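You operate a simulated robot arm through the tools that you are given. There is no shell and no other tool. Be economical: measure what you need, move in short steps, check, and stop when the job is done.

You are at the controls of a simulated robot arm. One attempt, no reset.

JOB
Put repaired sink 2 back on the stand, fill it and stop its drips.
Fine: into its empty bay, plug stays in; water over the line; don't crush the gasket or let it run over; park the tap.

The check looks at the end state, three seconds after you hand in, the way a careful person would. Anything else that was tipped, shoved, dropped, spilled or broken makes it a failure.

ROBOT AND FRAMES
A 7-joint arm with a two-finger parallel gripper on a trunk, on a base that drives. Base frame: it is fixed to the floor where the robot stands at the start and does not move with it; the origin is under the middle of the robot, x ahead of it, y to its left, z up. Lengths are in mm, angles in degrees, forces in N, time in s.
With the tool pointing down near the work surface it reaches from about 260 to 600 mm from the robot's upright axis, wherever it stands. Its first joint turns from -166.0 to 166.0 degrees. Places, roughly: bay 2 of the long steel stand [600, -1800, 800]; black knob [400, -1000, 900]; blue wrench [300, -1100, 900]; long steel stand [600, -1500, 700]; number one sink [500, -1250, 1000]; red knob [400, -2000, 900]; sink 2 display [900, -1800, 1300]; spout [800, -1700, 1100]; tap lever [600, -1500, 1000]; yellow wrench [300, -1600, 900]. Payload 3.4 kg.
Tool frame: the origin (TCP) lies between the finger pads and is the grasp point; the fingertips stand 30 mm ahead of it; z points along the fingers, y is the line along which they close. The gripper opens to 94 mm. The fingers are 28 mm wide and 10 mm thick; the gripper's body (50 by 96 mm) begins 55 mm behind the TCP.
Orientation is told as [roll, pitch, yaw] about the base's x, y, z axes, in that order, counted from this pose: with the fingers straight down and closing along the base's y, the tool's x points along the base's -x, its y along +y and its z along -z.

CONTROLS
- The arm moves only by the tool arm_command. Its argument "targets" is a list of rows, each a list of 3 entries, a list of its own where there are three numbers: the shift along the base's x, y, z in units of 50 mm (1.0 is 50 mm), then the turn, a rotation vector about the base's x, y, z in units of 4 degrees (1.0 is 4 degrees), then the finger opening in m, from 0 to 0.094. In form: [[[dx, dy, dz], [ax, ay, az], gripper], ...]. A call has 1 to 12 rows; each row shifts and turns the commanded pose from where the row before left it. A call with a number of a shift or a turn outside -1 to 1 is refused whole. Each row takes 0.2 s and may step no farther than 50 mm and 8.6 degrees from the row before; otherwise, or with a gripper value out of range, the whole call is refused. A pose out of reach is approached as far as the arm can. The call stops where the force on the tool passes 70 N (or 10 N more than at its start, if that is more) or the arm is blocked; 0.2 s more then pass. Each finger travels about 72 mm/s and halts on what it meets, pressing with about 27 N; the grip force reading is that of the motor and also rises with nothing between the fingers. The clock runs only during rows and for 0.2 s after the last one: add rows that do not move to give the fingers time. The reply holds the time, the measured pose of the TCP, the force on the tool along the base axes, the opening and the grip force, in the units named above and with some noise, with the torque about the TCP (base axes, N m) and any sound that the robot's microphone picked up.
- Cameras (640 x 400 px; columns grow to the right, rows downward): "scene" is now at [16.9, 136.2, 1602.2]; the picture's right is [-0.20, -0.98, 0.00], its down [-0.76, 0.15, -0.63] and it looks along [0.62, -0.13, -0.78] (base axes); focal length 291 px, centre (320, 200). "wrist" rides on the gripper at [76, 14, -103] in the tool frame; the picture's right is [-0.18, 0.98, 0.00], its down [-0.75, -0.14, -0.64] and it looks along [-0.63, -0.12, 0.77] (tool axes); focal length 243 px, centre (320, 200). There is no depth. A picture from a camera that has moved, and an enlarged one, comes with that camera's place and axes in the base frame and with its lens.
- capture(camera): a new picture of that camera. It takes no simulated time.
- slide_trunk(by): slides the trunk up (or, below 0, down) by that many mm; the arm and the scene camera ride with it, the base frame stays. It gives what a move gives, with no picture.
- drive_base(legs): drives the robot by 1 to 6 legs, each [ahead, left, turn to the left] in mm, mm and degrees, along the robot's own axes; the way and the turn of a leg run together, so that a leg with both is an arc; at most 1500 mm and 180 degrees a leg. The arm and the cameras ride along, it lands a little off, and it stops where it bumps. It gives what a move gives.
- pan_tilt(pan, tilt): turns the head with the scene camera to pan (to the left, within 155 degrees either way) and tilt (down, from -29 to 69), counted from straight ahead of the robot. It gives what a move gives.
- zoom(camera, box): a new picture of the part [left, top, right, bottom] of that camera's present view, enlarged. It takes no simulated time.
- hand_in(): hands the job in; it is judged then, once.

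Go step by step. Nothing tells you exact positions but the pictures and the camera data: compare them with the known pose of the tool, close in by small moves and look again before you grip or let go. The budget is 120 turns and 78 pictures, counting those below and the enlarged ones. Unless the task says otherwise, let go and move clear before handing in, and close with one line.

The tools are called after "Call:" as a command line: name --argument value ..., lists and objects as JSON in quotes. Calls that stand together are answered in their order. arm_command: Moves the arm, as the interface text tells. Its arguments: {"type":"object","properties":{"targets":{"type":"array","items":{"type":"array"}}},"required":["targets"]} The other tools are called the same way: slide_trunk (by) slides the trunk up or down; drive_base (legs) drives the base; pan_tilt (pan, tilt) turns the head that bears the scene camera; capture (camera) takes a picture; zoom (camera, box) takes an enlarged picture of a part of a camera's view; hand_in () hands the job in.

At the start:

```text
t: 0.0
tcp_pos: [361.1, -30.8, 1169.3]
tool_rot: [0.0, 0.0, 0.0]
ft_force: [-0.5, -0.5, -0.8]
torque: [0.01, 0.0, -0.02]
opening: 94.0
finger_force: 0.1
trunk travel left (down, up): [-275.0, 111.0]
robot x, y, heading: [-1.4, 1.3, 0.0]
head pan, tilt: [-11.4, 50.9]
```

scene: 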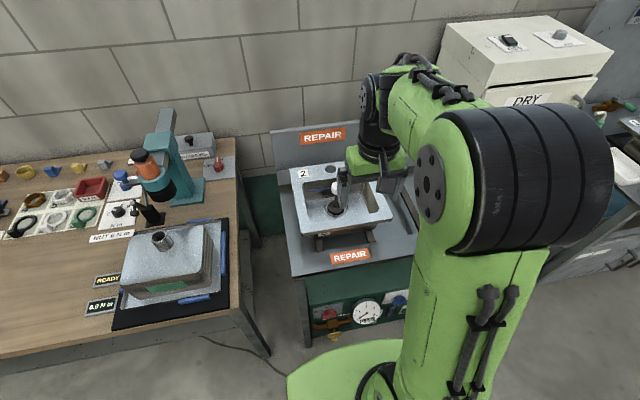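
wrist: 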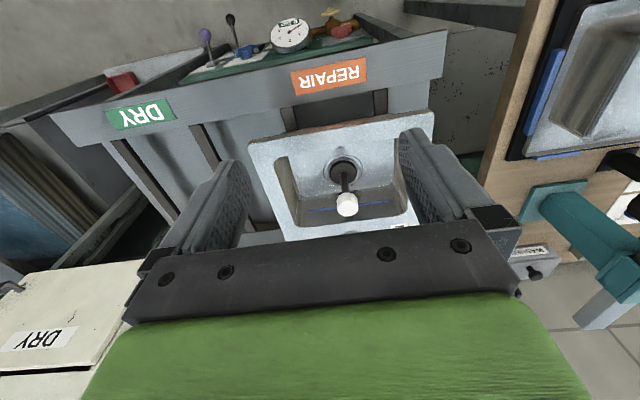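

I see sink 2 on the repair cradle ahead of me with its plug in the drain. I'll look closer, and then pan toward the stand on the right.

Call:
zoom --camera "scene" --box '[250, 110, 450, 350]'

Call:
pan_tilt --pan -70 --tilt 30

Call:
capture --camera "scene"

```text
1.67 times, centred on (350, 230) of scene
camera zoom: at [16.9, 136.2, 1602.2], right [-0.2, -0.98, 0.0], down [-0.76, 0.15, -0.63], along [0.62, -0.13, -0.78], focal length 485 px, centre (270, 150)
```

zoom: 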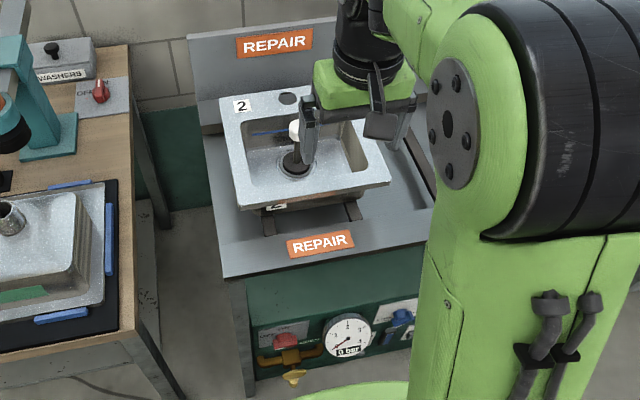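

```text
t: 1.3
tcp_pos: [361.3, -31.3, 1168.8]
tool_rot: [0.1, 0.0, 0.0]
ft_force: [-0.5, 0.4, -1.0]
torque: [-0.03, -0.02, 0.01]
opening: 93.9
finger_force: 0.0
trunk travel left (down, up): [-275.0, 111.0]
robot x, y, heading: [0.6, -1.1, 0.2]
head pan, tilt: [-70.0, 30.0]
```

```text
74 pictures are left
camera scene: at [-26.8, 66.3, 1632.9], right [-0.94, -0.34, 0.0], down [-0.17, 0.47, -0.87], along [0.3, -0.81, -0.5], focal length 291 px, centre (320, 200)
```

scene: 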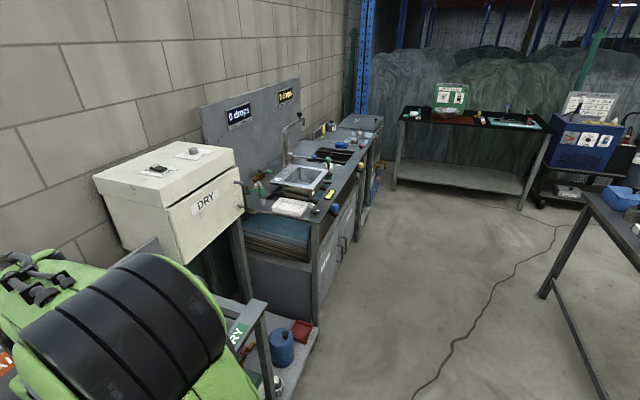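

Call:
zoom --camera "scene" --box '[190, 70, 400, 240]'

Call:
pan_tilt --pan -11 --tilt 60

```text
2.35 times, centred on (295, 155) of scene
camera zoom: at [-26.8, 66.3, 1632.9], right [-0.94, -0.34, 0.0], down [-0.17, 0.47, -0.87], along [0.3, -0.81, -0.5], focal length 685 px, centre (379, 306)
```

zoom: 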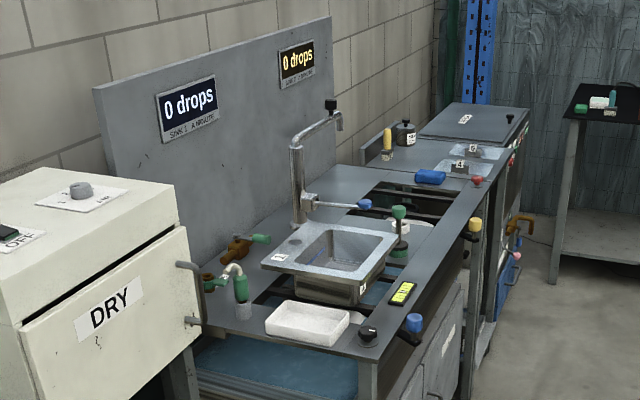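

```text
t: 2.6
tcp_pos: [359.8, -31.0, 1168.9]
tool_rot: [0.0, -0.1, 0.0]
ft_force: [0.3, 0.6, 0.3]
torque: [0.0, 0.02, -0.03]
opening: 94.1
finger_force: 0.0
trunk travel left (down, up): [-275.0, 111.0]
robot x, y, heading: [0.9, -1.8, 0.2]
head pan, tilt: [-11.0, 60.0]
```

I'm going to look closely at sink 2 from here, using the wrist camera and the scene camera.

Call:
zoom --camera "wrist" --box '[220, 70, 480, 250]'

Call:
zoom --camera "scene" --box '[270, 90, 430, 250]'

```text
2.22 times, centred on (350, 160) of wrist
camera zoom: at [284.9, -15.8, 1271.5], right [0.18, 0.98, 0.0], down [0.75, -0.14, 0.64], along [0.63, -0.12, -0.77], focal length 539 px, centre (253, 289)
```

zoom: 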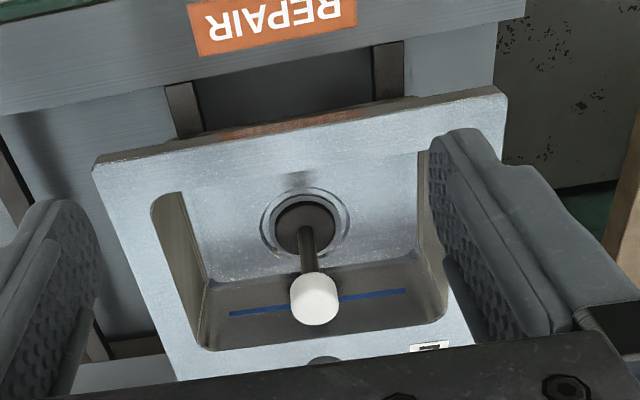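

```text
2.50 times, centred on (350, 170) of scene
camera zoom: at [7.7, 138.5, 1590.9], right [-0.19, -0.98, 0.0], down [-0.85, 0.17, -0.5], along [0.49, -0.1, -0.87], focal length 728 px, centre (245, 275)
```

zoom: 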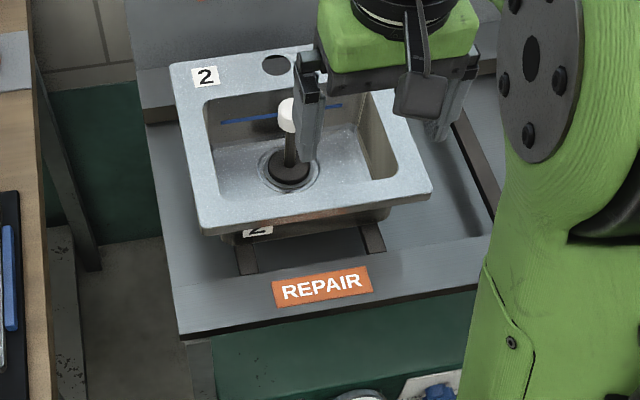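

Sink 2's rim is about 252 × 245 mm with its top at z≈954, and it spans x 425–670, y −150 to 100. Before choosing a grip I'll back off and drive to the stand to inspect bay 2.

Call:
drive_base --legs '[[-300, 0, 0], [0, -1500, 0], [0, -200, 0]]'

Call:
pan_tilt --pan 0 --tilt 40

Call:
capture --camera "scene"

```text
t: 12.8
tcp_pos: [49.8, -1732.5, 1170.7]
tool_rot: [0.0, 0.0, -0.7]
ft_force: [0.4, -0.1, -0.7]
torque: [0.0, -0.02, -0.02]
opening: 93.8
finger_force: 0.0
trunk travel left (down, up): [-275.0, 111.0]
robot x, y, heading: [-307.0, -1698.6, -0.9]
head pan, tilt: [-11.0, 60.0]
```

```text
t: 13.7
tcp_pos: [50.4, -1731.3, 1170.2]
tool_rot: [0.0, 0.0, -0.7]
ft_force: [0.5, 0.7, 0.5]
torque: [-0.01, -0.01, -0.04]
opening: 93.9
finger_force: 0.0
trunk travel left (down, up): [-275.0, 111.0]
robot x, y, heading: [-311.8, -1696.4, -0.6]
head pan, tilt: [0.0, 40.0]
```

```text
70 pictures are left
camera scene: at [-281.1, -1544.9, 1617.5], right [-0.01, -1.0, 0.0], down [-0.64, 0.01, -0.77], along [0.77, -0.01, -0.64], focal length 291 px, centre (320, 200)
```

scene: 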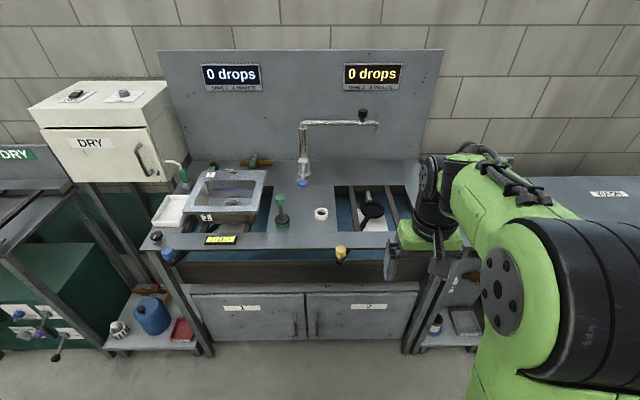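

Call:
zoom --camera "scene" --box '[140, 100, 300, 280]'

Call:
zoom --camera "scene" --box '[260, 100, 420, 280]'

Call:
capture --camera "wrist"

```text
2.22 times, centred on (220, 190) of scene
camera zoom: at [-281.1, -1544.9, 1617.5], right [-0.01, -1.0, 0.0], down [-0.64, 0.01, -0.77], along [0.77, -0.01, -0.64], focal length 647 px, centre (542, 222)
```

zoom: 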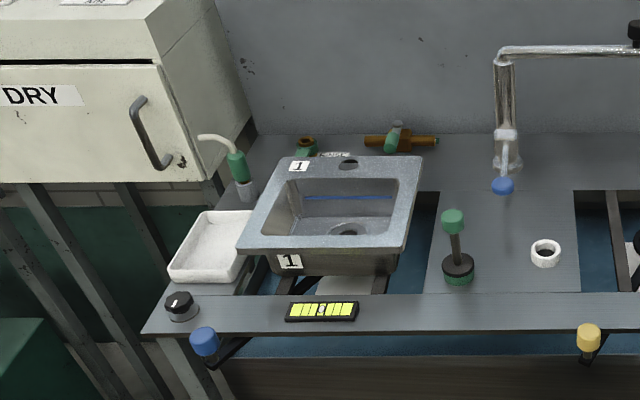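

```text
2.22 times, centred on (340, 190) of scene
camera zoom: at [-281.1, -1544.9, 1617.5], right [-0.01, -1.0, 0.0], down [-0.64, 0.01, -0.77], along [0.77, -0.01, -0.64], focal length 647 px, centre (276, 222)
```

zoom: 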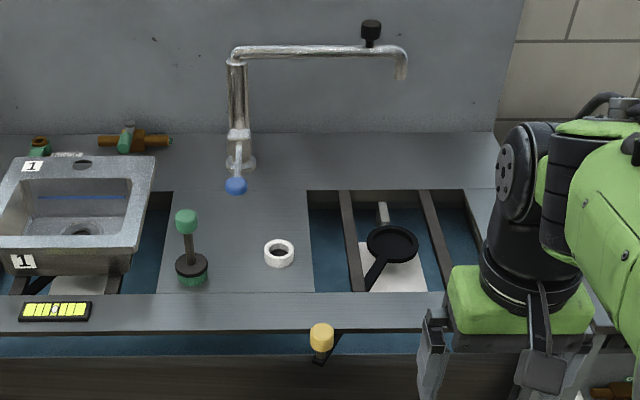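

```text
67 pictures are left
camera wrist: at [-25.6, -1715.3, 1271.5], right [0.2, 0.98, 0.0], down [0.75, -0.15, 0.64], along [0.63, -0.13, -0.77], focal length 243 px, centre (320, 200)
```

wrist: 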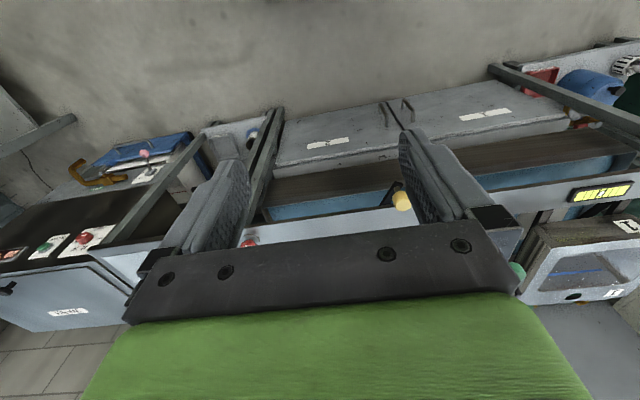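

Bay 2 has two rails over an opening, with a ring wrench under them and its yellow handle at the front. I'll shift right to see it squarely, including the red knob.

Call:
drive_base --legs '[[0, -450, 0.8]]'

Call:
pan_tilt --pan 0 --tilt 45

Call:
capture --camera "scene"

Call:
zoom --camera "scene" --box '[210, 80, 390, 260]'

```text
t: 16.4
tcp_pos: [47.9, -2175.8, 1169.9]
tool_rot: [0.0, 0.0, 0.0]
ft_force: [0.2, 1.0, 0.4]
torque: [0.01, 0.0, 0.03]
opening: 94.1
finger_force: 0.0
trunk travel left (down, up): [-275.0, 111.0]
robot x, y, heading: [-311.5, -2143.2, -0.0]
head pan, tilt: [0.0, 40.0]
```

```text
t: 17.0
tcp_pos: [47.7, -2174.3, 1169.3]
tool_rot: [0.0, 0.1, 0.0]
ft_force: [0.1, -0.4, 0.6]
torque: [-0.01, -0.02, -0.01]
opening: 94.2
finger_force: 0.1
trunk travel left (down, up): [-275.0, 111.0]
robot x, y, heading: [-313.4, -2144.3, 0.1]
head pan, tilt: [0.0, 45.0]
```

```text
66 pictures are left
camera scene: at [-289.6, -1992.7, 1610.4], right [0.0, -1.0, 0.0], down [-0.71, 0.0, -0.71], along [0.71, 0.0, -0.71], focal length 291 px, centre (320, 200)
```

scene: 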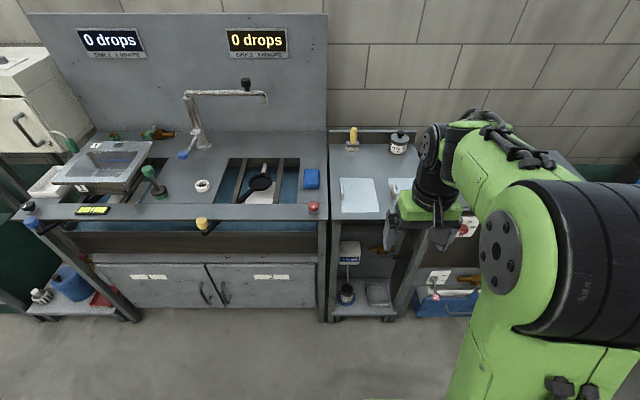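

```text
2.22 times, centred on (300, 170) of scene
camera zoom: at [-289.6, -1992.7, 1610.4], right [0.0, -1.0, 0.0], down [-0.71, 0.0, -0.71], along [0.71, 0.0, -0.71], focal length 647 px, centre (364, 267)
```

zoom: 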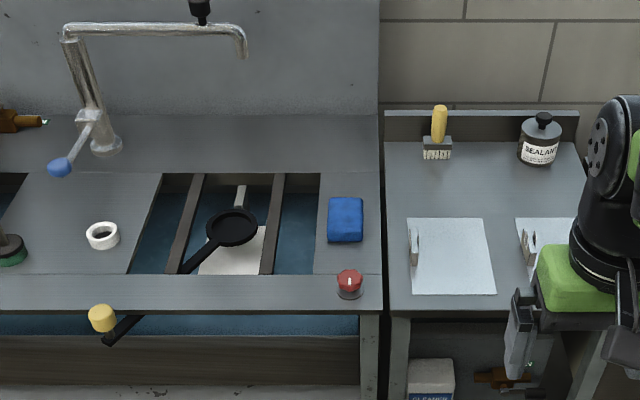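

Bay 2's opening spans roughly x 447–714, y −1610 to −1915. I'll go back for sink 2 and try gripping its right rim (y≈−133), standing a little to the right so that the scene camera keeps a clear view.

Call:
drive_base --legs '[[0, 1200, 0], [0, 800, 0], [340, 0, 0]]'

Call:
pan_tilt --pan -12 --tilt 55

Call:
capture --camera "scene"

Call:
capture --camera "wrist"

```text
t: 28.8
tcp_pos: [392.2, -179.8, 1168.3]
tool_rot: [0.0, 0.0, 0.0]
ft_force: [-0.9, 0.6, -0.5]
torque: [0.02, 0.03, 0.0]
opening: 94.1
finger_force: 0.1
trunk travel left (down, up): [-275.0, 111.0]
robot x, y, heading: [31.0, -150.2, -0.1]
head pan, tilt: [0.0, 45.0]
```

```text
t: 29.6
tcp_pos: [392.1, -179.7, 1169.9]
tool_rot: [-0.1, 0.0, 0.1]
ft_force: [0.4, -0.4, -0.7]
torque: [0.0, 0.0, -0.04]
opening: 94.0
finger_force: 0.2
trunk travel left (down, up): [-275.0, 111.0]
robot x, y, heading: [32.6, -151.1, 0.1]
head pan, tilt: [-12.0, 55.0]
```

```text
64 pictures are left
camera scene: at [42.5, -13.3, 1597.0], right [-0.21, -0.98, 0.0], down [-0.8, 0.17, -0.57], along [0.56, -0.12, -0.82], focal length 291 px, centre (320, 200)
```

scene: 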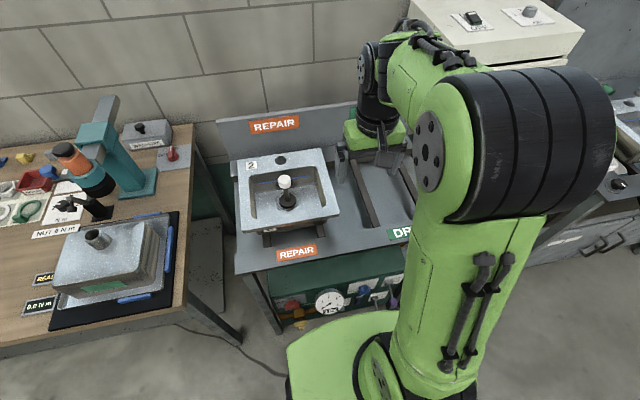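

```text
63 pictures are left
camera wrist: at [314.9, -165.0, 1271.6], right [0.18, 0.98, 0.0], down [0.75, -0.14, 0.64], along [0.63, -0.12, -0.77], focal length 243 px, centre (320, 200)
```

wrist: 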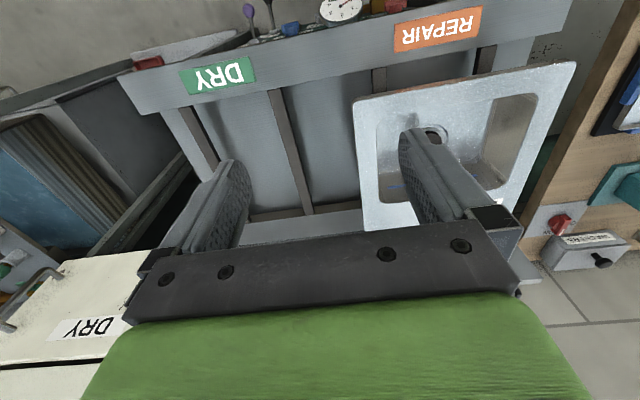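

Call:
zoom --camera "scene" --box '[220, 130, 360, 250]'

Call:
zoom --camera "wrist" --box '[330, 40, 600, 240]'

```text
3.33 times, centred on (290, 190) of scene
camera zoom: at [42.5, -13.3, 1597.0], right [-0.21, -0.98, 0.0], down [-0.8, 0.17, -0.57], along [0.56, -0.12, -0.82], focal length 970 px, centre (420, 233)
```

zoom: 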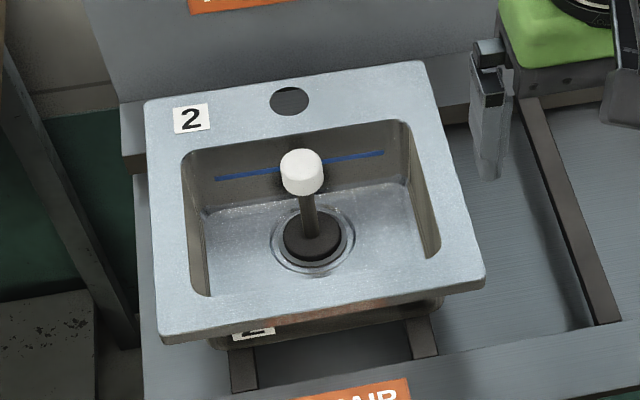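

```text
2.00 times, centred on (465, 140) of wrist
camera zoom: at [314.9, -165.0, 1271.6], right [0.18, 0.98, 0.0], down [0.75, -0.14, 0.64], along [0.63, -0.12, -0.77], focal length 485 px, centre (30, 320)
```

zoom: 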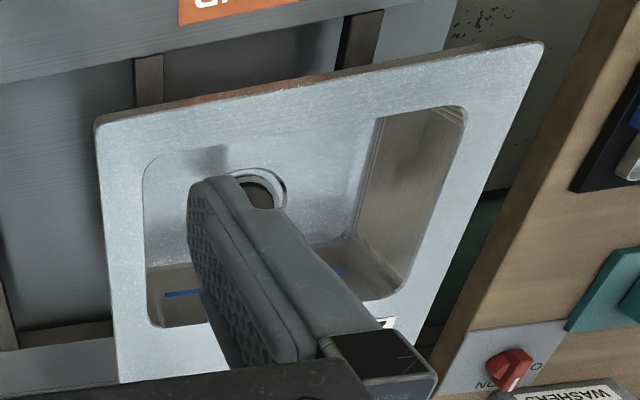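

The sink sits square: x 419–661, y −145 to 101, with rim width about 28 mm. I'll move above the right rim and look.

Call:
arm_command --targets '[[[0.92, 0.327, 0], [0, 0, 0], 0.094], [[0.92, 0.327, 0], [0, 0, 0], 0.094], [[0.92, 0.327, 0], [0, 0, 0], 0.094], [[0, 0, -1], [0, 0, 0], 0.094], [[0, 0, -1], [0, 0, 0], 0.094], [[0, 0, -0.6], [0, 0, 0], 0.094], [[0, 0, 0], [0, 0, 0], 0.094]]'

Call:
capture --camera "wrist"

Call:
zoom --camera "scene" --box '[220, 110, 400, 260]'

```text
t: 31.2
tcp_pos: [526.1, -130.1, 1040.4]
tool_rot: [0.0, 0.0, 0.1]
ft_force: [0.4, 0.2, 0.4]
torque: [0.0, 0.04, 0.01]
opening: 93.9
finger_force: 0.2
trunk travel left (down, up): [-275.0, 111.0]
robot x, y, heading: [33.2, -149.3, 0.1]
head pan, tilt: [-12.0, 55.0]
```

```text
60 pictures are left
camera wrist: at [450.3, -115.7, 1143.0], right [0.18, 0.98, 0.0], down [0.75, -0.14, 0.64], along [0.63, -0.12, -0.77], focal length 243 px, centre (320, 200)
```

wrist: 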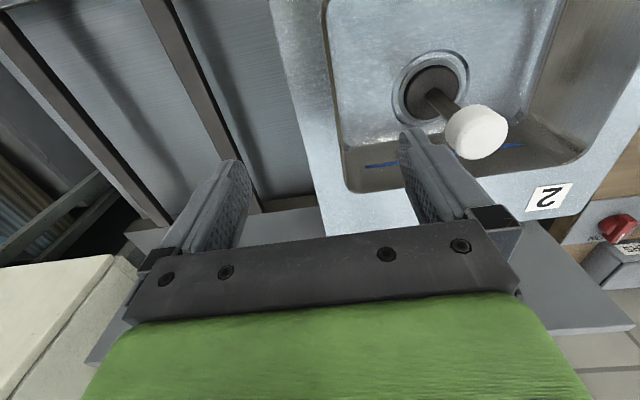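

```text
2.67 times, centred on (310, 185) of scene
camera zoom: at [42.7, -13.3, 1596.9], right [-0.21, -0.98, 0.0], down [-0.8, 0.17, -0.57], along [0.56, -0.12, -0.82], focal length 776 px, centre (347, 240)
```

zoom: 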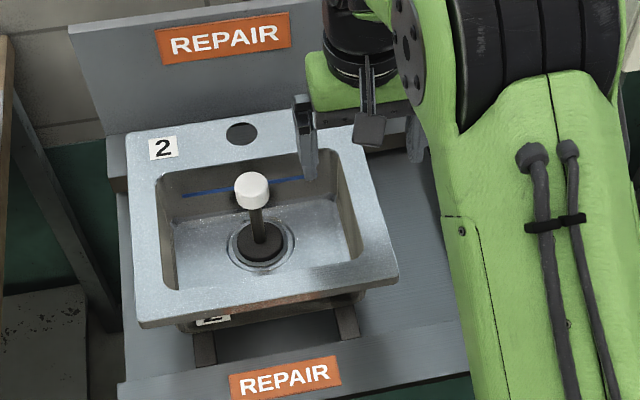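

Alignment matches: rim edge y≈−146, inner edge ≈−120. I'll lower with the rim between the fingers.

Call:
arm_command --targets '[[[0.08, -0.06, -0.7], [0, 0, 0], 0.094], [[0, 0, -0.6], [0, 0, 0], 0.094], [[0, 0, -0.4], [0, 0, 0], 0.094], [[0, 0, 0], [0, 0, 0], 0.094]]'

Call:
capture --camera "wrist"

Call:
zoom --camera "scene" --box '[220, 110, 400, 260]'

```text
t: 32.2
tcp_pos: [530.9, -134.2, 954.9]
tool_rot: [0.0, 0.0, 0.1]
ft_force: [0.7, 0.3, 0.2]
torque: [0.01, -0.02, 0.01]
opening: 94.0
finger_force: 0.1
trunk travel left (down, up): [-275.0, 111.0]
robot x, y, heading: [33.5, -152.3, 0.2]
head pan, tilt: [-12.0, 55.0]
```

```text
58 pictures are left
camera wrist: at [455.3, -118.1, 1056.9], right [0.18, 0.98, 0.0], down [0.75, -0.14, 0.64], along [0.63, -0.12, -0.77], focal length 243 px, centre (320, 200)
```

wrist: 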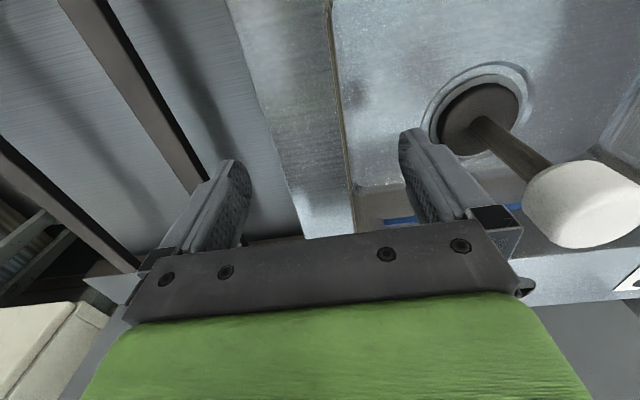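

```text
2.67 times, centred on (310, 185) of scene
camera zoom: at [42.5, -13.3, 1596.9], right [-0.21, -0.98, 0.0], down [-0.8, 0.17, -0.57], along [0.56, -0.12, -0.82], focal length 776 px, centre (347, 240)
```

zoom: 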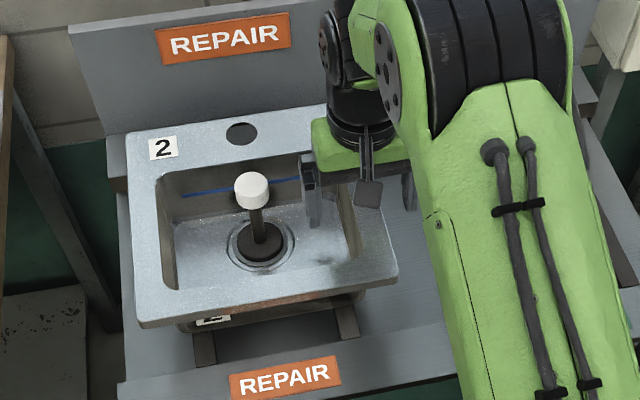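

The fingers straddle the rim freely. I'll go 12 mm lower and close gently.

Call:
arm_command --targets '[[[0, 0, -0.24], [0, 0, 0], 0.094], [[0, 0.03, 0], [0, 0, 0], 0.06], [[0, 0, 0], [0, 0, 0], 0.04], [[0, 0, 0], [0, 0, 0], 0.0], [[0, 0, 0], [0, 0, 0], 0.0], [[0, 0, 0], [0, 0, 0], 0.0], [[0, 0, 0], [0, 0, 0], 0.0]]'

```text
t: 33.8
tcp_pos: [533.2, -131.6, 942.1]
tool_rot: [0.1, 0.0, 0.1]
ft_force: [-0.3, 2.0, -0.4]
torque: [0.28, -0.07, -0.26]
opening: 32.4
finger_force: 26.7
trunk travel left (down, up): [-275.0, 111.0]
robot x, y, heading: [31.3, -149.0, 0.2]
head pan, tilt: [-12.0, 55.0]
```

Gripped at 32 mm. Lifting a little to weigh it and see whether it tilts.

Call:
arm_command --targets '[[[0, 0, 0.1], [0, 0, 0], 0.0], [[0, 0, 0.1], [0, 0, 0], 0.0], [[0, 0, 0.1], [0, 0, 0], 0.0], [[0, 0, 0], [0, 0, 0], 0.0]]'

Call:
zoom --camera "scene" --box '[220, 110, 400, 260]'

```text
t: 34.8
tcp_pos: [533.3, -132.2, 956.8]
tool_rot: [0.0, 0.1, 0.0]
ft_force: [0.4, 1.8, -9.1]
torque: [-0.58, -0.07, 0.15]
opening: 33.1
finger_force: 26.8
trunk travel left (down, up): [-275.0, 111.0]
robot x, y, heading: [30.9, -153.4, -0.1]
head pan, tilt: [-12.0, 55.0]
```

```text
2.67 times, centred on (310, 185) of scene
camera zoom: at [43.8, -12.9, 1596.8], right [-0.21, -0.98, 0.0], down [-0.8, 0.17, -0.57], along [0.56, -0.12, -0.82], focal length 776 px, centre (347, 240)
```

zoom: 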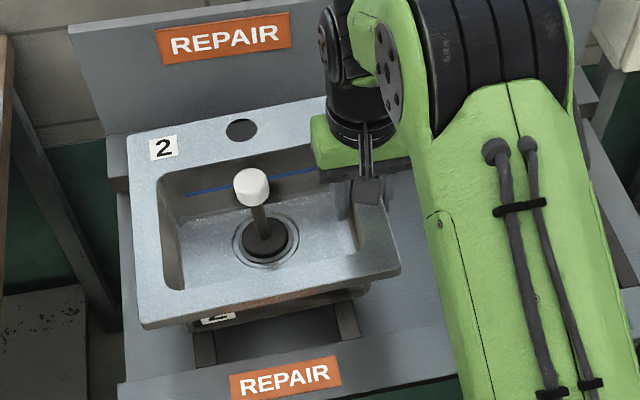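

Call:
arm_command --targets '[[[0, 0, 0.1], [0, 0, 0], 0.0], [[0, 0, 0.1], [0, 0, 0], 0.0], [[0, 0, 0], [0, 0, 0], 0.0]]'

Call:
zoom --camera "scene" --box '[220, 110, 400, 260]'

```text
t: 35.6
tcp_pos: [533.8, -131.8, 967.9]
tool_rot: [0.0, 0.1, 0.2]
ft_force: [-0.2, -0.2, -8.1]
torque: [-0.4, 0.04, 0.11]
opening: 33.6
finger_force: 27.0
trunk travel left (down, up): [-275.0, 111.0]
robot x, y, heading: [32.2, -147.9, -0.0]
head pan, tilt: [-12.0, 55.0]
```

```text
2.67 times, centred on (310, 185) of scene
camera zoom: at [43.8, -12.9, 1596.9], right [-0.21, -0.98, 0.0], down [-0.8, 0.17, -0.57], along [0.56, -0.12, -0.82], focal length 776 px, centre (347, 240)
```

zoom: 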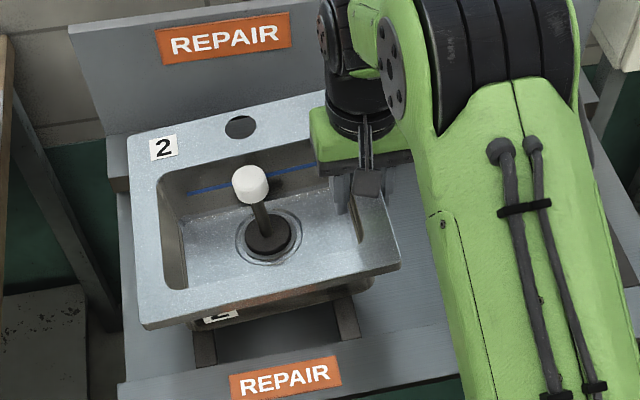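

The sink weighs about 2–2.6 kg, and a one-sided rim grip only pivots it, so that can't carry it. I'll lower it back to where it was, let go, and study the alternatives.

Call:
arm_command --targets '[[[0, 0, -0.15], [0, 0, 0], 0.0], [[0, 0, -0.15], [0, 0, 0], 0.0], [[0, 0, -0.15], [0, 0, 0], 0.0], [[0, 0, -0.05], [0, 0, 0], 0.0], [[0, 0, 0], [0, 0, 0], 0.06], [[0, 0, 0], [0, 0, 0], 0.094], [[0, 0, 0], [0, 0, 0], 0.094], [[0, 0, 0.5], [0, 0, 0], 0.094], [[0, 0, 0.8], [0, 0, 0], 0.094], [[0, 0, 1], [0, 0, 0], 0.094], [[0, 0, 0], [0, 0, 0], 0.094]]'

Call:
zoom --camera "scene" --box '[220, 110, 400, 260]'

```text
t: 38.0
tcp_pos: [534.8, -132.1, 1056.4]
tool_rot: [0.0, -0.1, 0.1]
ft_force: [-0.4, -0.5, -0.2]
torque: [0.01, 0.01, -0.01]
opening: 93.7
finger_force: 0.0
trunk travel left (down, up): [-275.0, 111.0]
robot x, y, heading: [33.4, -149.8, 0.1]
head pan, tilt: [-12.0, 55.0]
```

```text
2.67 times, centred on (310, 185) of scene
camera zoom: at [43.7, -13.3, 1596.9], right [-0.21, -0.98, 0.0], down [-0.8, 0.17, -0.57], along [0.56, -0.12, -0.82], focal length 776 px, centre (347, 240)
```

zoom: 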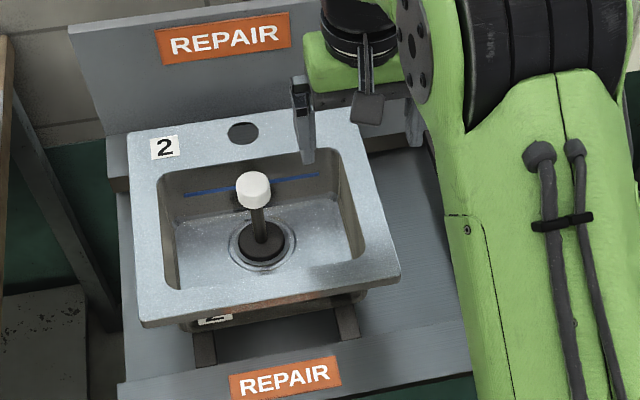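

The sink is back where it was; working from the forces, it weighs about 1.4 kg with its centre near the plug. I'll grip the plug knob at about (543, −21, 978), directly over that centre, and gently test whether the plug holds firmly enough to carry the sink; if not, I push it back in.

Call:
arm_command --targets '[[[0.08, 0.74, 0], [0, 0, 0], 0.094], [[0.08, 0.74, 0], [0, 0, 0], 0.094], [[0, 0.74, 0], [0, 0, 0], 0.094], [[0, 0, -0.5], [0, 0, 0], 0.094], [[0, 0, 0], [0, 0, 0], 0.094]]'

Call:
capture --camera "wrist"

Call:
capture --camera "scene"

```text
t: 39.2
tcp_pos: [539.3, -22.2, 1031.5]
tool_rot: [-0.1, 0.0, 0.0]
ft_force: [-0.5, 0.1, -0.4]
torque: [-0.01, -0.02, -0.05]
opening: 94.1
finger_force: 0.1
trunk travel left (down, up): [-275.0, 111.0]
robot x, y, heading: [31.0, -147.3, 0.2]
head pan, tilt: [-12.0, 55.0]
```

```text
53 pictures are left
camera wrist: at [463.0, -6.9, 1133.5], right [0.18, 0.98, 0.0], down [0.75, -0.14, 0.64], along [0.63, -0.12, -0.77], focal length 243 px, centre (320, 200)
```

wrist: 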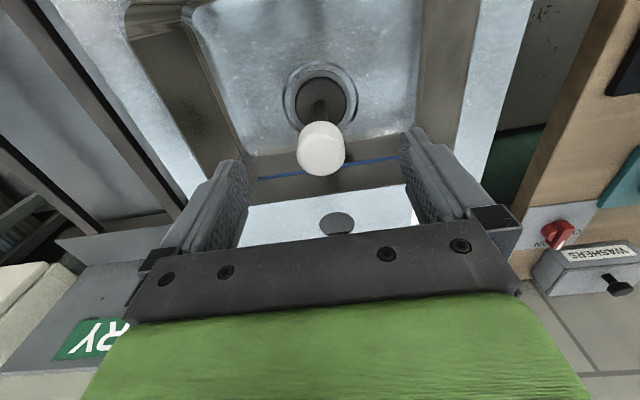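

```text
52 pictures are left
camera scene: at [42.3, -12.8, 1596.9], right [-0.21, -0.98, 0.0], down [-0.8, 0.17, -0.57], along [0.56, -0.12, -0.82], focal length 291 px, centre (320, 200)
```

scene: 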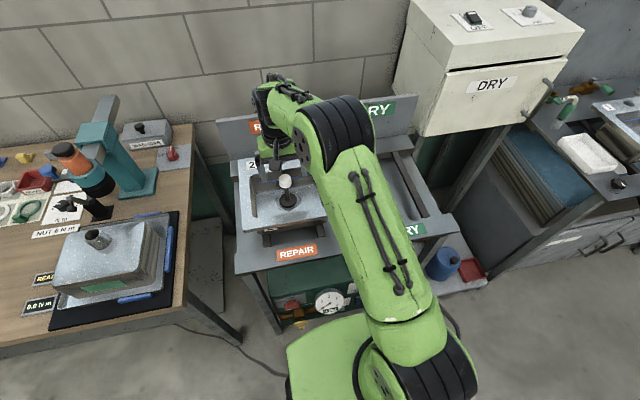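

The knob is centred between the fingers. Lowering and closing on it.

Call:
arm_command --targets '[[[0.08, 0, -0.5], [0, 0, 0], 0.094], [[0, 0, -0.6], [0, 0, 0], 0.094], [[0, 0, 0], [0, 0, 0], 0.06], [[0, 0, 0], [0, 0, 0], 0.04], [[0, 0, 0], [0, 0, 0], 0.0], [[0, 0, 0], [0, 0, 0], 0.0], [[0, 0, 0], [0, 0, 0], 0.0]]'

Call:
arm_command --targets '[[[0, 0, 0.04], [0, 0, 0], 0.0], [[0, 0, 0], [0, 0, 0], 0.0]]'

Call:
arm_command --targets '[[[0, 0, 0.04], [0, 0, 0], 0.0], [[0, 0, 0], [0, 0, 0], 0.0]]'

```text
t: 40.8
tcp_pos: [544.7, -20.5, 977.4]
tool_rot: [0.0, -0.1, 0.1]
ft_force: [0.1, -1.4, -0.3]
torque: [-0.15, 0.0, -0.04]
opening: 33.5
finger_force: 26.6
trunk travel left (down, up): [-275.0, 111.0]
robot x, y, heading: [28.2, -152.6, 0.1]
head pan, tilt: [-12.0, 55.0]
```

```text
t: 41.4
tcp_pos: [545.5, -20.0, 978.8]
tool_rot: [0.0, -0.1, 0.1]
ft_force: [-0.8, -0.6, -2.1]
torque: [-0.1, 0.06, -0.01]
opening: 33.2
finger_force: 27.2
trunk travel left (down, up): [-275.0, 111.0]
robot x, y, heading: [28.3, -148.9, -0.1]
head pan, tilt: [-12.0, 55.0]
```

```text
t: 42.0
tcp_pos: [546.0, -20.8, 980.5]
tool_rot: [0.0, 0.0, 0.1]
ft_force: [0.3, 0.1, -1.3]
torque: [-0.06, 0.01, -0.04]
opening: 33.4
finger_force: 27.0
trunk travel left (down, up): [-275.0, 111.0]
robot x, y, heading: [31.3, -148.4, 0.1]
head pan, tilt: [-12.0, 55.0]
```

The plug is loose (only about 1–2 N), so it can't carry the sink. I'll press it gently back home and release it.

Call:
arm_command --targets '[[[0, 0, -0.08], [0, 0, 0], 0.0], [[0, 0, -0.04], [0, 0, 0], 0.0], [[0, 0, 0], [0, 0, 0], 0.0]]'

Call:
arm_command --targets '[[[0, 0, 0], [0, 0, 0], 0.05], [[0, 0, 0], [0, 0, 0], 0.094], [[0, 0, 0], [0, 0, 0], 0.094], [[0, 0, 0.6], [0, 0, 0], 0.094], [[0, 0, 0.6], [0, 0, 0], 0.094], [[0, 0, 0], [0, 0, 0], 0.094]]'

Call:
capture --camera "wrist"

```text
t: 42.8
tcp_pos: [545.0, -22.3, 975.6]
tool_rot: [0.0, -0.1, 0.1]
ft_force: [-0.3, -1.4, 10.3]
torque: [-0.15, 0.31, 0.03]
opening: 33.2
finger_force: 27.4
trunk travel left (down, up): [-275.0, 111.0]
robot x, y, heading: [26.9, -148.9, 0.1]
head pan, tilt: [-12.0, 55.0]
```

```text
t: 44.2
tcp_pos: [545.4, -21.0, 1036.4]
tool_rot: [0.0, 0.1, 0.1]
ft_force: [0.8, -0.2, 0.1]
torque: [0.01, 0.01, -0.01]
opening: 94.0
finger_force: 0.0
trunk travel left (down, up): [-275.0, 111.0]
robot x, y, heading: [27.3, -148.9, 0.1]
head pan, tilt: [-12.0, 55.0]
```

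```text
51 pictures are left
camera wrist: at [468.8, -5.9, 1138.2], right [0.18, 0.98, 0.0], down [0.75, -0.14, 0.64], along [0.63, -0.12, -0.77], focal length 243 px, centre (320, 200)
```

wrist: 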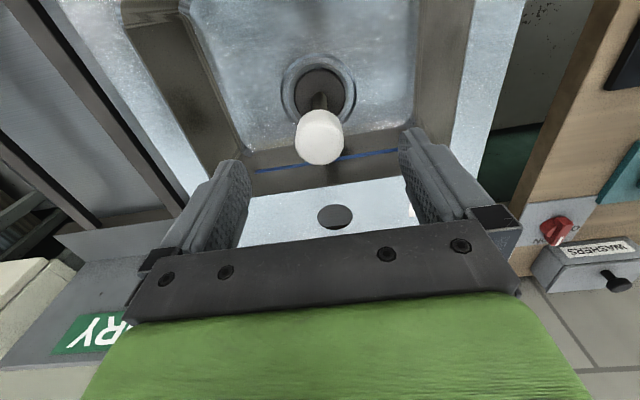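

The plug is reseated. New idea: come in level from the front, with one finger on top of the front rim and the other under the bowl between the rails, so the clamp force has enough leverage. I'll back off and turn the tool level with the fingers closing vertically, then inspect the clearances.

Call:
arm_command --targets '[[[0, 0, 1], [0, 0, 0], 0.094], [[0, 0, 0.5], [0, 0, 0], 0.094]]'

Call:
drive_base --legs '[[-350, 0, 0]]'

Call:
arm_command --targets '[[[0, 0, 0], [1, -1, -1], 0.094], [[0, 0, 0], [1, -1, -1], 0.094], [[0, 0, 0], [1, -1, -1], 0.094], [[0, 0, 0], [1, -1, -1], 0.094], [[0, 0, 0], [1, -1, -1], 0.094], [[0, 0, 0], [1, -1, -1], 0.094], [[0, 0, 0], [1, -1, -1], 0.094], [[0, 0, 0], [1, -1, -1], 0.094], [[0, 0, 0], [1, -1, -1], 0.094]]'

Call:
arm_command --targets '[[[0, 0, 0], [1, -1, -1], 0.094], [[0, 0, 0], [1, -1, -1], 0.094], [[0, 0, 0], [1, -1, -1], 0.094], [[0, 0, 0], [1, -1, -1], 0.094], [[0, 0, 0], [1, -1, -1], 0.094], [[0, 0, 0], [1, -1, -1], 0.094], [[0, 0, 0], [1, -1, -1], 0.094], [[0, 0, 0], [1, -1, -1], 0.094], [[0, 0, 0], [0.32, -0.32, -0.32], 0.094]]'

```text
t: 44.8
tcp_pos: [547.4, -21.1, 1108.2]
tool_rot: [0.0, 0.1, 0.1]
ft_force: [-0.3, -0.4, -0.4]
torque: [-0.05, 0.01, 0.0]
opening: 93.9
finger_force: 0.0
trunk travel left (down, up): [-275.0, 111.0]
robot x, y, heading: [30.0, -152.6, 0.2]
head pan, tilt: [-12.0, 55.0]
```

```text
t: 47.0
tcp_pos: [196.5, -21.9, 1109.5]
tool_rot: [0.0, 0.1, 0.2]
ft_force: [0.0, 0.0, -0.2]
torque: [0.01, -0.03, 0.02]
opening: 94.0
finger_force: 0.0
trunk travel left (down, up): [-275.0, 111.0]
robot x, y, heading: [-315.0, -150.0, 0.2]
head pan, tilt: [-12.0, 55.0]
```

```text
t: 49.0
tcp_pos: [196.1, -22.3, 1109.9]
tool_rot: [47.1, -19.5, -46.9]
ft_force: [0.4, 0.6, 0.6]
torque: [0.01, 0.01, -0.01]
opening: 94.2
finger_force: 0.1
trunk travel left (down, up): [-275.0, 111.0]
robot x, y, heading: [-318.6, -153.4, 0.2]
head pan, tilt: [-12.0, 55.0]
```

```text
t: 51.0
tcp_pos: [217.5, -14.1, 1121.3]
tool_rot: [89.9, -0.2, -89.9]
ft_force: [0.0, -0.1, 0.1]
torque: [0.04, 0.01, 0.0]
opening: 94.1
finger_force: 0.1
out of reach, approached as far as the arm can: row 8, 9
trunk travel left (down, up): [-275.0, 111.0]
robot x, y, heading: [-318.2, -150.8, 0.1]
head pan, tilt: [-12.0, 55.0]
```

The tool is level. I'll lower the trunk to bowl height and look at the clearances from both cameras.

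Call:
slide_trunk --by -200

Call:
capture --camera "wrist"

Call:
pan_tilt --pan -10 --tilt 35

Call:
capture --camera "scene"

```text
t: 53.2
tcp_pos: [219.2, -15.4, 921.4]
tool_rot: [89.8, -0.2, -89.9]
ft_force: [0.4, 0.6, 0.6]
torque: [-0.01, 0.0, 0.0]
opening: 94.0
finger_force: 0.1
trunk travel left (down, up): [-75.0, 311.0]
robot x, y, heading: [-318.2, -148.9, 0.1]
head pan, tilt: [-12.0, 55.0]
```

```text
50 pictures are left
camera wrist: at [116.3, 62.4, 935.5], right [0.0, -0.18, 0.98], down [-0.64, -0.75, -0.14], along [0.77, -0.63, -0.12], focal length 243 px, centre (320, 200)
```

wrist: 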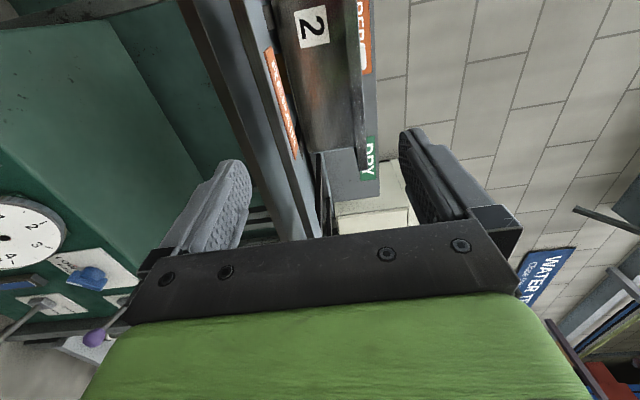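

```text
t: 54.0
tcp_pos: [218.6, -15.5, 922.5]
tool_rot: [89.8, -0.2, -90.0]
ft_force: [-0.4, 0.2, 0.5]
torque: [0.02, 0.03, -0.01]
opening: 93.9
finger_force: 0.0
trunk travel left (down, up): [-75.0, 311.0]
robot x, y, heading: [-314.9, -152.4, 0.2]
head pan, tilt: [-10.0, 35.0]
```

```text
49 pictures are left
camera scene: at [-288.9, -14.1, 1425.2], right [-0.17, -0.99, 0.0], down [-0.57, 0.1, -0.82], along [0.81, -0.14, -0.57], focal length 291 px, centre (320, 200)
```

scene: 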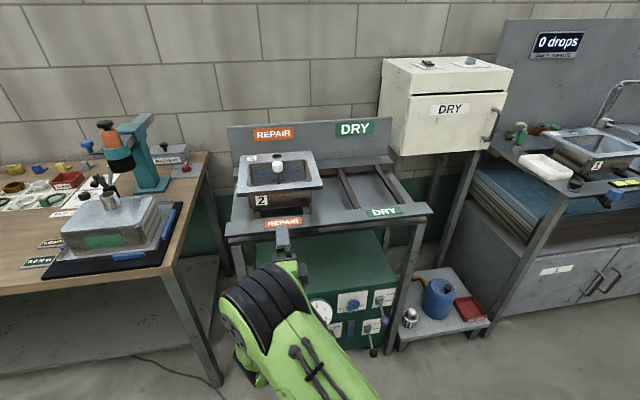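

Call:
zoom --camera "wrist" --box '[200, 0, 400, 240]'

Call:
zoom --camera "scene" --box '[220, 120, 420, 240]'

```text
1.67 times, centred on (300, 120) of wrist
camera zoom: at [116.3, 62.5, 935.4], right [0.0, -0.18, 0.98], down [-0.64, -0.75, -0.14], along [0.77, -0.63, -0.12], focal length 404 px, centre (353, 333)
```

zoom: 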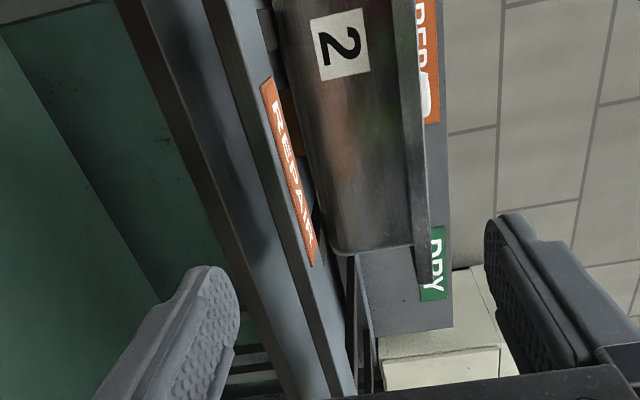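

```text
3.20 times, centred on (320, 180) of scene
camera zoom: at [-288.9, -14.1, 1425.2], right [-0.17, -0.99, 0.0], down [-0.57, 0.1, -0.82], along [0.81, -0.14, -0.57], focal length 932 px, centre (320, 264)
```

zoom: 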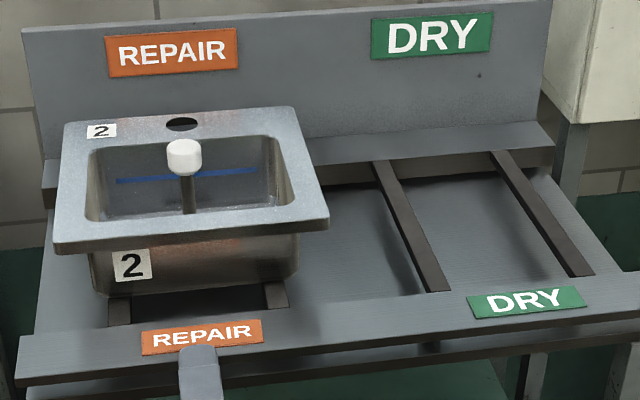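

Clearances: rim top z≈965, bowl underside ≈900, front beam top ≈879. A level clamp about 65 mm tall at z≈932 fits, with tips reaching x≈500. I'll set the opening to 82 mm, raise, and edge closer.

Call:
slide_trunk --by 14

Call:
arm_command --targets '[[[0, 0, 0], [0, 0, 0], 0.082], [[0, 0, 0], [0, 0, 0], 0.082]]'

Call:
drive_base --legs '[[120, -6, 0]]'

Call:
capture --camera "wrist"

Call:
zoom --camera "wrist" --box '[220, 0, 420, 240]'

```text
t: 54.6
tcp_pos: [218.6, -15.1, 935.1]
tool_rot: [89.8, -0.3, -90.0]
ft_force: [-0.1, 0.1, 0.2]
torque: [0.01, 0.02, 0.01]
opening: 94.1
finger_force: 0.0
trunk travel left (down, up): [-89.0, 297.0]
robot x, y, heading: [-318.1, -148.8, 0.1]
head pan, tilt: [-10.0, 35.0]
```

```text
t: 55.2
tcp_pos: [217.7, -14.7, 936.6]
tool_rot: [89.7, -0.2, -89.9]
ft_force: [-0.3, -0.8, 0.6]
torque: [0.02, 0.0, 0.0]
opening: 81.8
finger_force: 0.2
trunk travel left (down, up): [-89.0, 297.0]
robot x, y, heading: [-319.2, -152.1, 0.1]
head pan, tilt: [-10.0, 35.0]
```

```text
t: 56.5
tcp_pos: [342.6, -21.6, 935.9]
tool_rot: [89.7, -0.2, -90.1]
ft_force: [0.1, 0.1, -0.2]
torque: [-0.02, -0.01, 0.01]
opening: 82.0
finger_force: 0.1
trunk travel left (down, up): [-89.0, 297.0]
robot x, y, heading: [-195.6, -156.4, 0.2]
head pan, tilt: [-10.0, 35.0]
```

```text
46 pictures are left
camera wrist: at [239.8, 56.2, 949.2], right [0.0, -0.18, 0.98], down [-0.64, -0.75, -0.14], along [0.77, -0.63, -0.12], focal length 243 px, centre (320, 200)
```

wrist: 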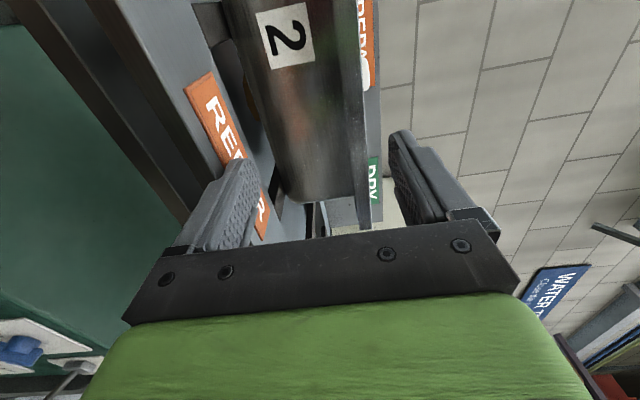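

```text
1.67 times, centred on (320, 120) of wrist
camera zoom: at [239.8, 56.2, 949.2], right [0.0, -0.18, 0.98], down [-0.64, -0.75, -0.14], along [0.77, -0.63, -0.12], focal length 404 px, centre (320, 333)
```

zoom: 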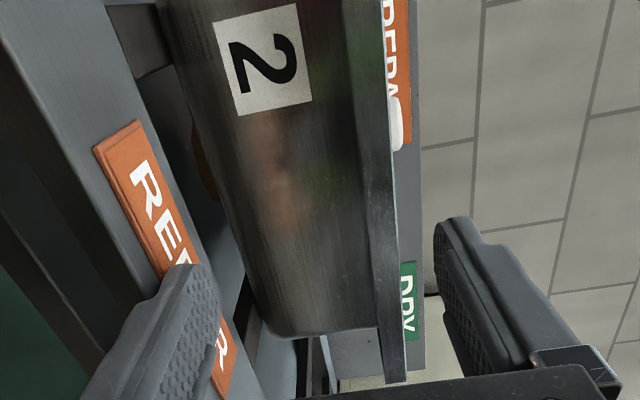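

The closer look shows the bowl underside is level with the beam, so there's no way under. But the bowl wall is 88 mm tall, so a top pinch tilted about 32° should have roughly 65 mm of leverage: inner finger on the rim edge, outer fingertip low on the outside wall. That's enough to hold it level. I'll back off and return the tool to pointing down.

Call:
drive_base --legs '[[-220, 0, 0]]'

Call:
slide_trunk --by 186

Call:
arm_command --targets '[[[0, 0, 0], [-1, 1, 1], 0.094], [[0, 0, 0], [-1, 1, 1], 0.094], [[0, 0, 0], [-1, 1, 1], 0.094], [[0, 0, 0], [-1, 1, 1], 0.094], [[0, 0, 0], [-1, 1, 1], 0.094], [[0, 0, 0], [-1, 1, 1], 0.094], [[0, 0, 0], [-1, 1, 1], 0.094], [[0, 0, 0], [-1, 1, 1], 0.094], [[0, 0, 0], [-1, 1, 1], 0.094]]'

Call:
arm_command --targets '[[[0, 0, 0], [-1, 1, 1], 0.094], [[0, 0, 0], [-1, 1, 1], 0.094], [[0, 0, 0], [-1, 1, 1], 0.094], [[0, 0, 0], [-1, 1, 1], 0.094], [[0, 0, 0], [-1, 1, 1], 0.094], [[0, 0, 0], [-1, 1, 1], 0.094], [[0, 0, 0], [-1, 1, 1], 0.094], [[0, 0, 0], [-1, 1, 1], 0.094], [[0, 0, 0], [-0.32, 0.32, 0.32], 0.094]]'

Call:
arm_command --targets '[[[0, 0, 0], [1, 0, 0], 0.094], [[0, 0, 0], [1, 0, 0], 0.094], [[0, 0, 0], [1, 0, 0], 0.094], [[0, 0, 0], [1, 0, 0], 0.094], [[0, 0, 0], [1, 0, 0], 0.094], [[0, 0, 0], [1, 0, 0], 0.094], [[0, 0, 0], [1, 0, 0], 0.094], [[0, 0, 0], [1, 0, 0], 0.094], [[0, 0, 0], [0, 0, 0], 0.094]]'

```text
t: 58.1
tcp_pos: [127.6, -20.6, 936.3]
tool_rot: [90.0, -0.2, -90.1]
ft_force: [-0.1, -0.1, 0.1]
torque: [0.03, 0.01, -0.01]
opening: 82.2
finger_force: 0.0
trunk travel left (down, up): [-89.0, 297.0]
robot x, y, heading: [-408.9, -155.9, 0.1]
head pan, tilt: [-10.0, 35.0]
```

```text
t: 60.2
tcp_pos: [126.8, -21.0, 1121.2]
tool_rot: [89.9, -0.2, -90.0]
ft_force: [0.0, 0.0, -0.2]
torque: [-0.03, -0.01, 0.01]
opening: 82.1
finger_force: 0.0
trunk travel left (down, up): [-275.0, 111.0]
robot x, y, heading: [-408.6, -157.0, 0.2]
head pan, tilt: [-10.0, 35.0]
```

```text
t: 62.2
tcp_pos: [127.0, -21.6, 1121.3]
tool_rot: [42.6, -19.6, -42.7]
ft_force: [0.2, 0.4, -0.9]
torque: [-0.01, 0.07, -0.01]
opening: 94.0
finger_force: 0.0
trunk travel left (down, up): [-275.0, 111.0]
robot x, y, heading: [-405.3, -159.1, 0.1]
head pan, tilt: [-10.0, 35.0]
```

```text
t: 64.2
tcp_pos: [126.7, -21.6, 1122.0]
tool_rot: [-0.1, 0.0, 0.1]
ft_force: [0.1, -0.4, -0.4]
torque: [-0.01, 0.03, -0.08]
opening: 94.2
finger_force: 0.0
trunk travel left (down, up): [-275.0, 111.0]
robot x, y, heading: [-409.6, -156.1, 0.1]
head pan, tilt: [-10.0, 35.0]
```

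```text
t: 66.2
tcp_pos: [127.5, -20.0, 1121.0]
tool_rot: [31.9, -0.2, 0.2]
ft_force: [-0.1, 1.3, 0.4]
torque: [-0.02, 0.03, -0.01]
opening: 94.0
finger_force: 0.0
trunk travel left (down, up): [-275.0, 111.0]
robot x, y, heading: [-412.6, -156.6, 0.2]
head pan, tilt: [-10.0, 35.0]
```

Tool is at a 32° roll. Driving in, then placing it on the approach line outside the right rim.

Call:
drive_base --legs '[[435, -60, 0]]'

Call:
pan_tilt --pan -6 --tilt 50

```text
t: 68.9
tcp_pos: [555.2, -83.9, 1121.2]
tool_rot: [31.8, -0.1, -0.3]
ft_force: [0.1, 0.1, 0.6]
torque: [0.0, -0.03, 0.03]
opening: 94.0
finger_force: 0.0
trunk travel left (down, up): [-275.0, 111.0]
robot x, y, heading: [19.3, -215.2, -0.4]
head pan, tilt: [-10.0, 35.0]
stopped in leg 1: the robot was blocked; the commanded pose is now the measured one
```

```text
t: 69.7
tcp_pos: [556.5, -83.7, 1121.3]
tool_rot: [31.7, -0.1, -0.3]
ft_force: [0.6, 0.0, 0.0]
torque: [0.01, 0.0, 0.03]
opening: 94.1
finger_force: 0.0
trunk travel left (down, up): [-275.0, 111.0]
robot x, y, heading: [18.5, -211.5, -0.6]
head pan, tilt: [-6.0, 50.0]
```

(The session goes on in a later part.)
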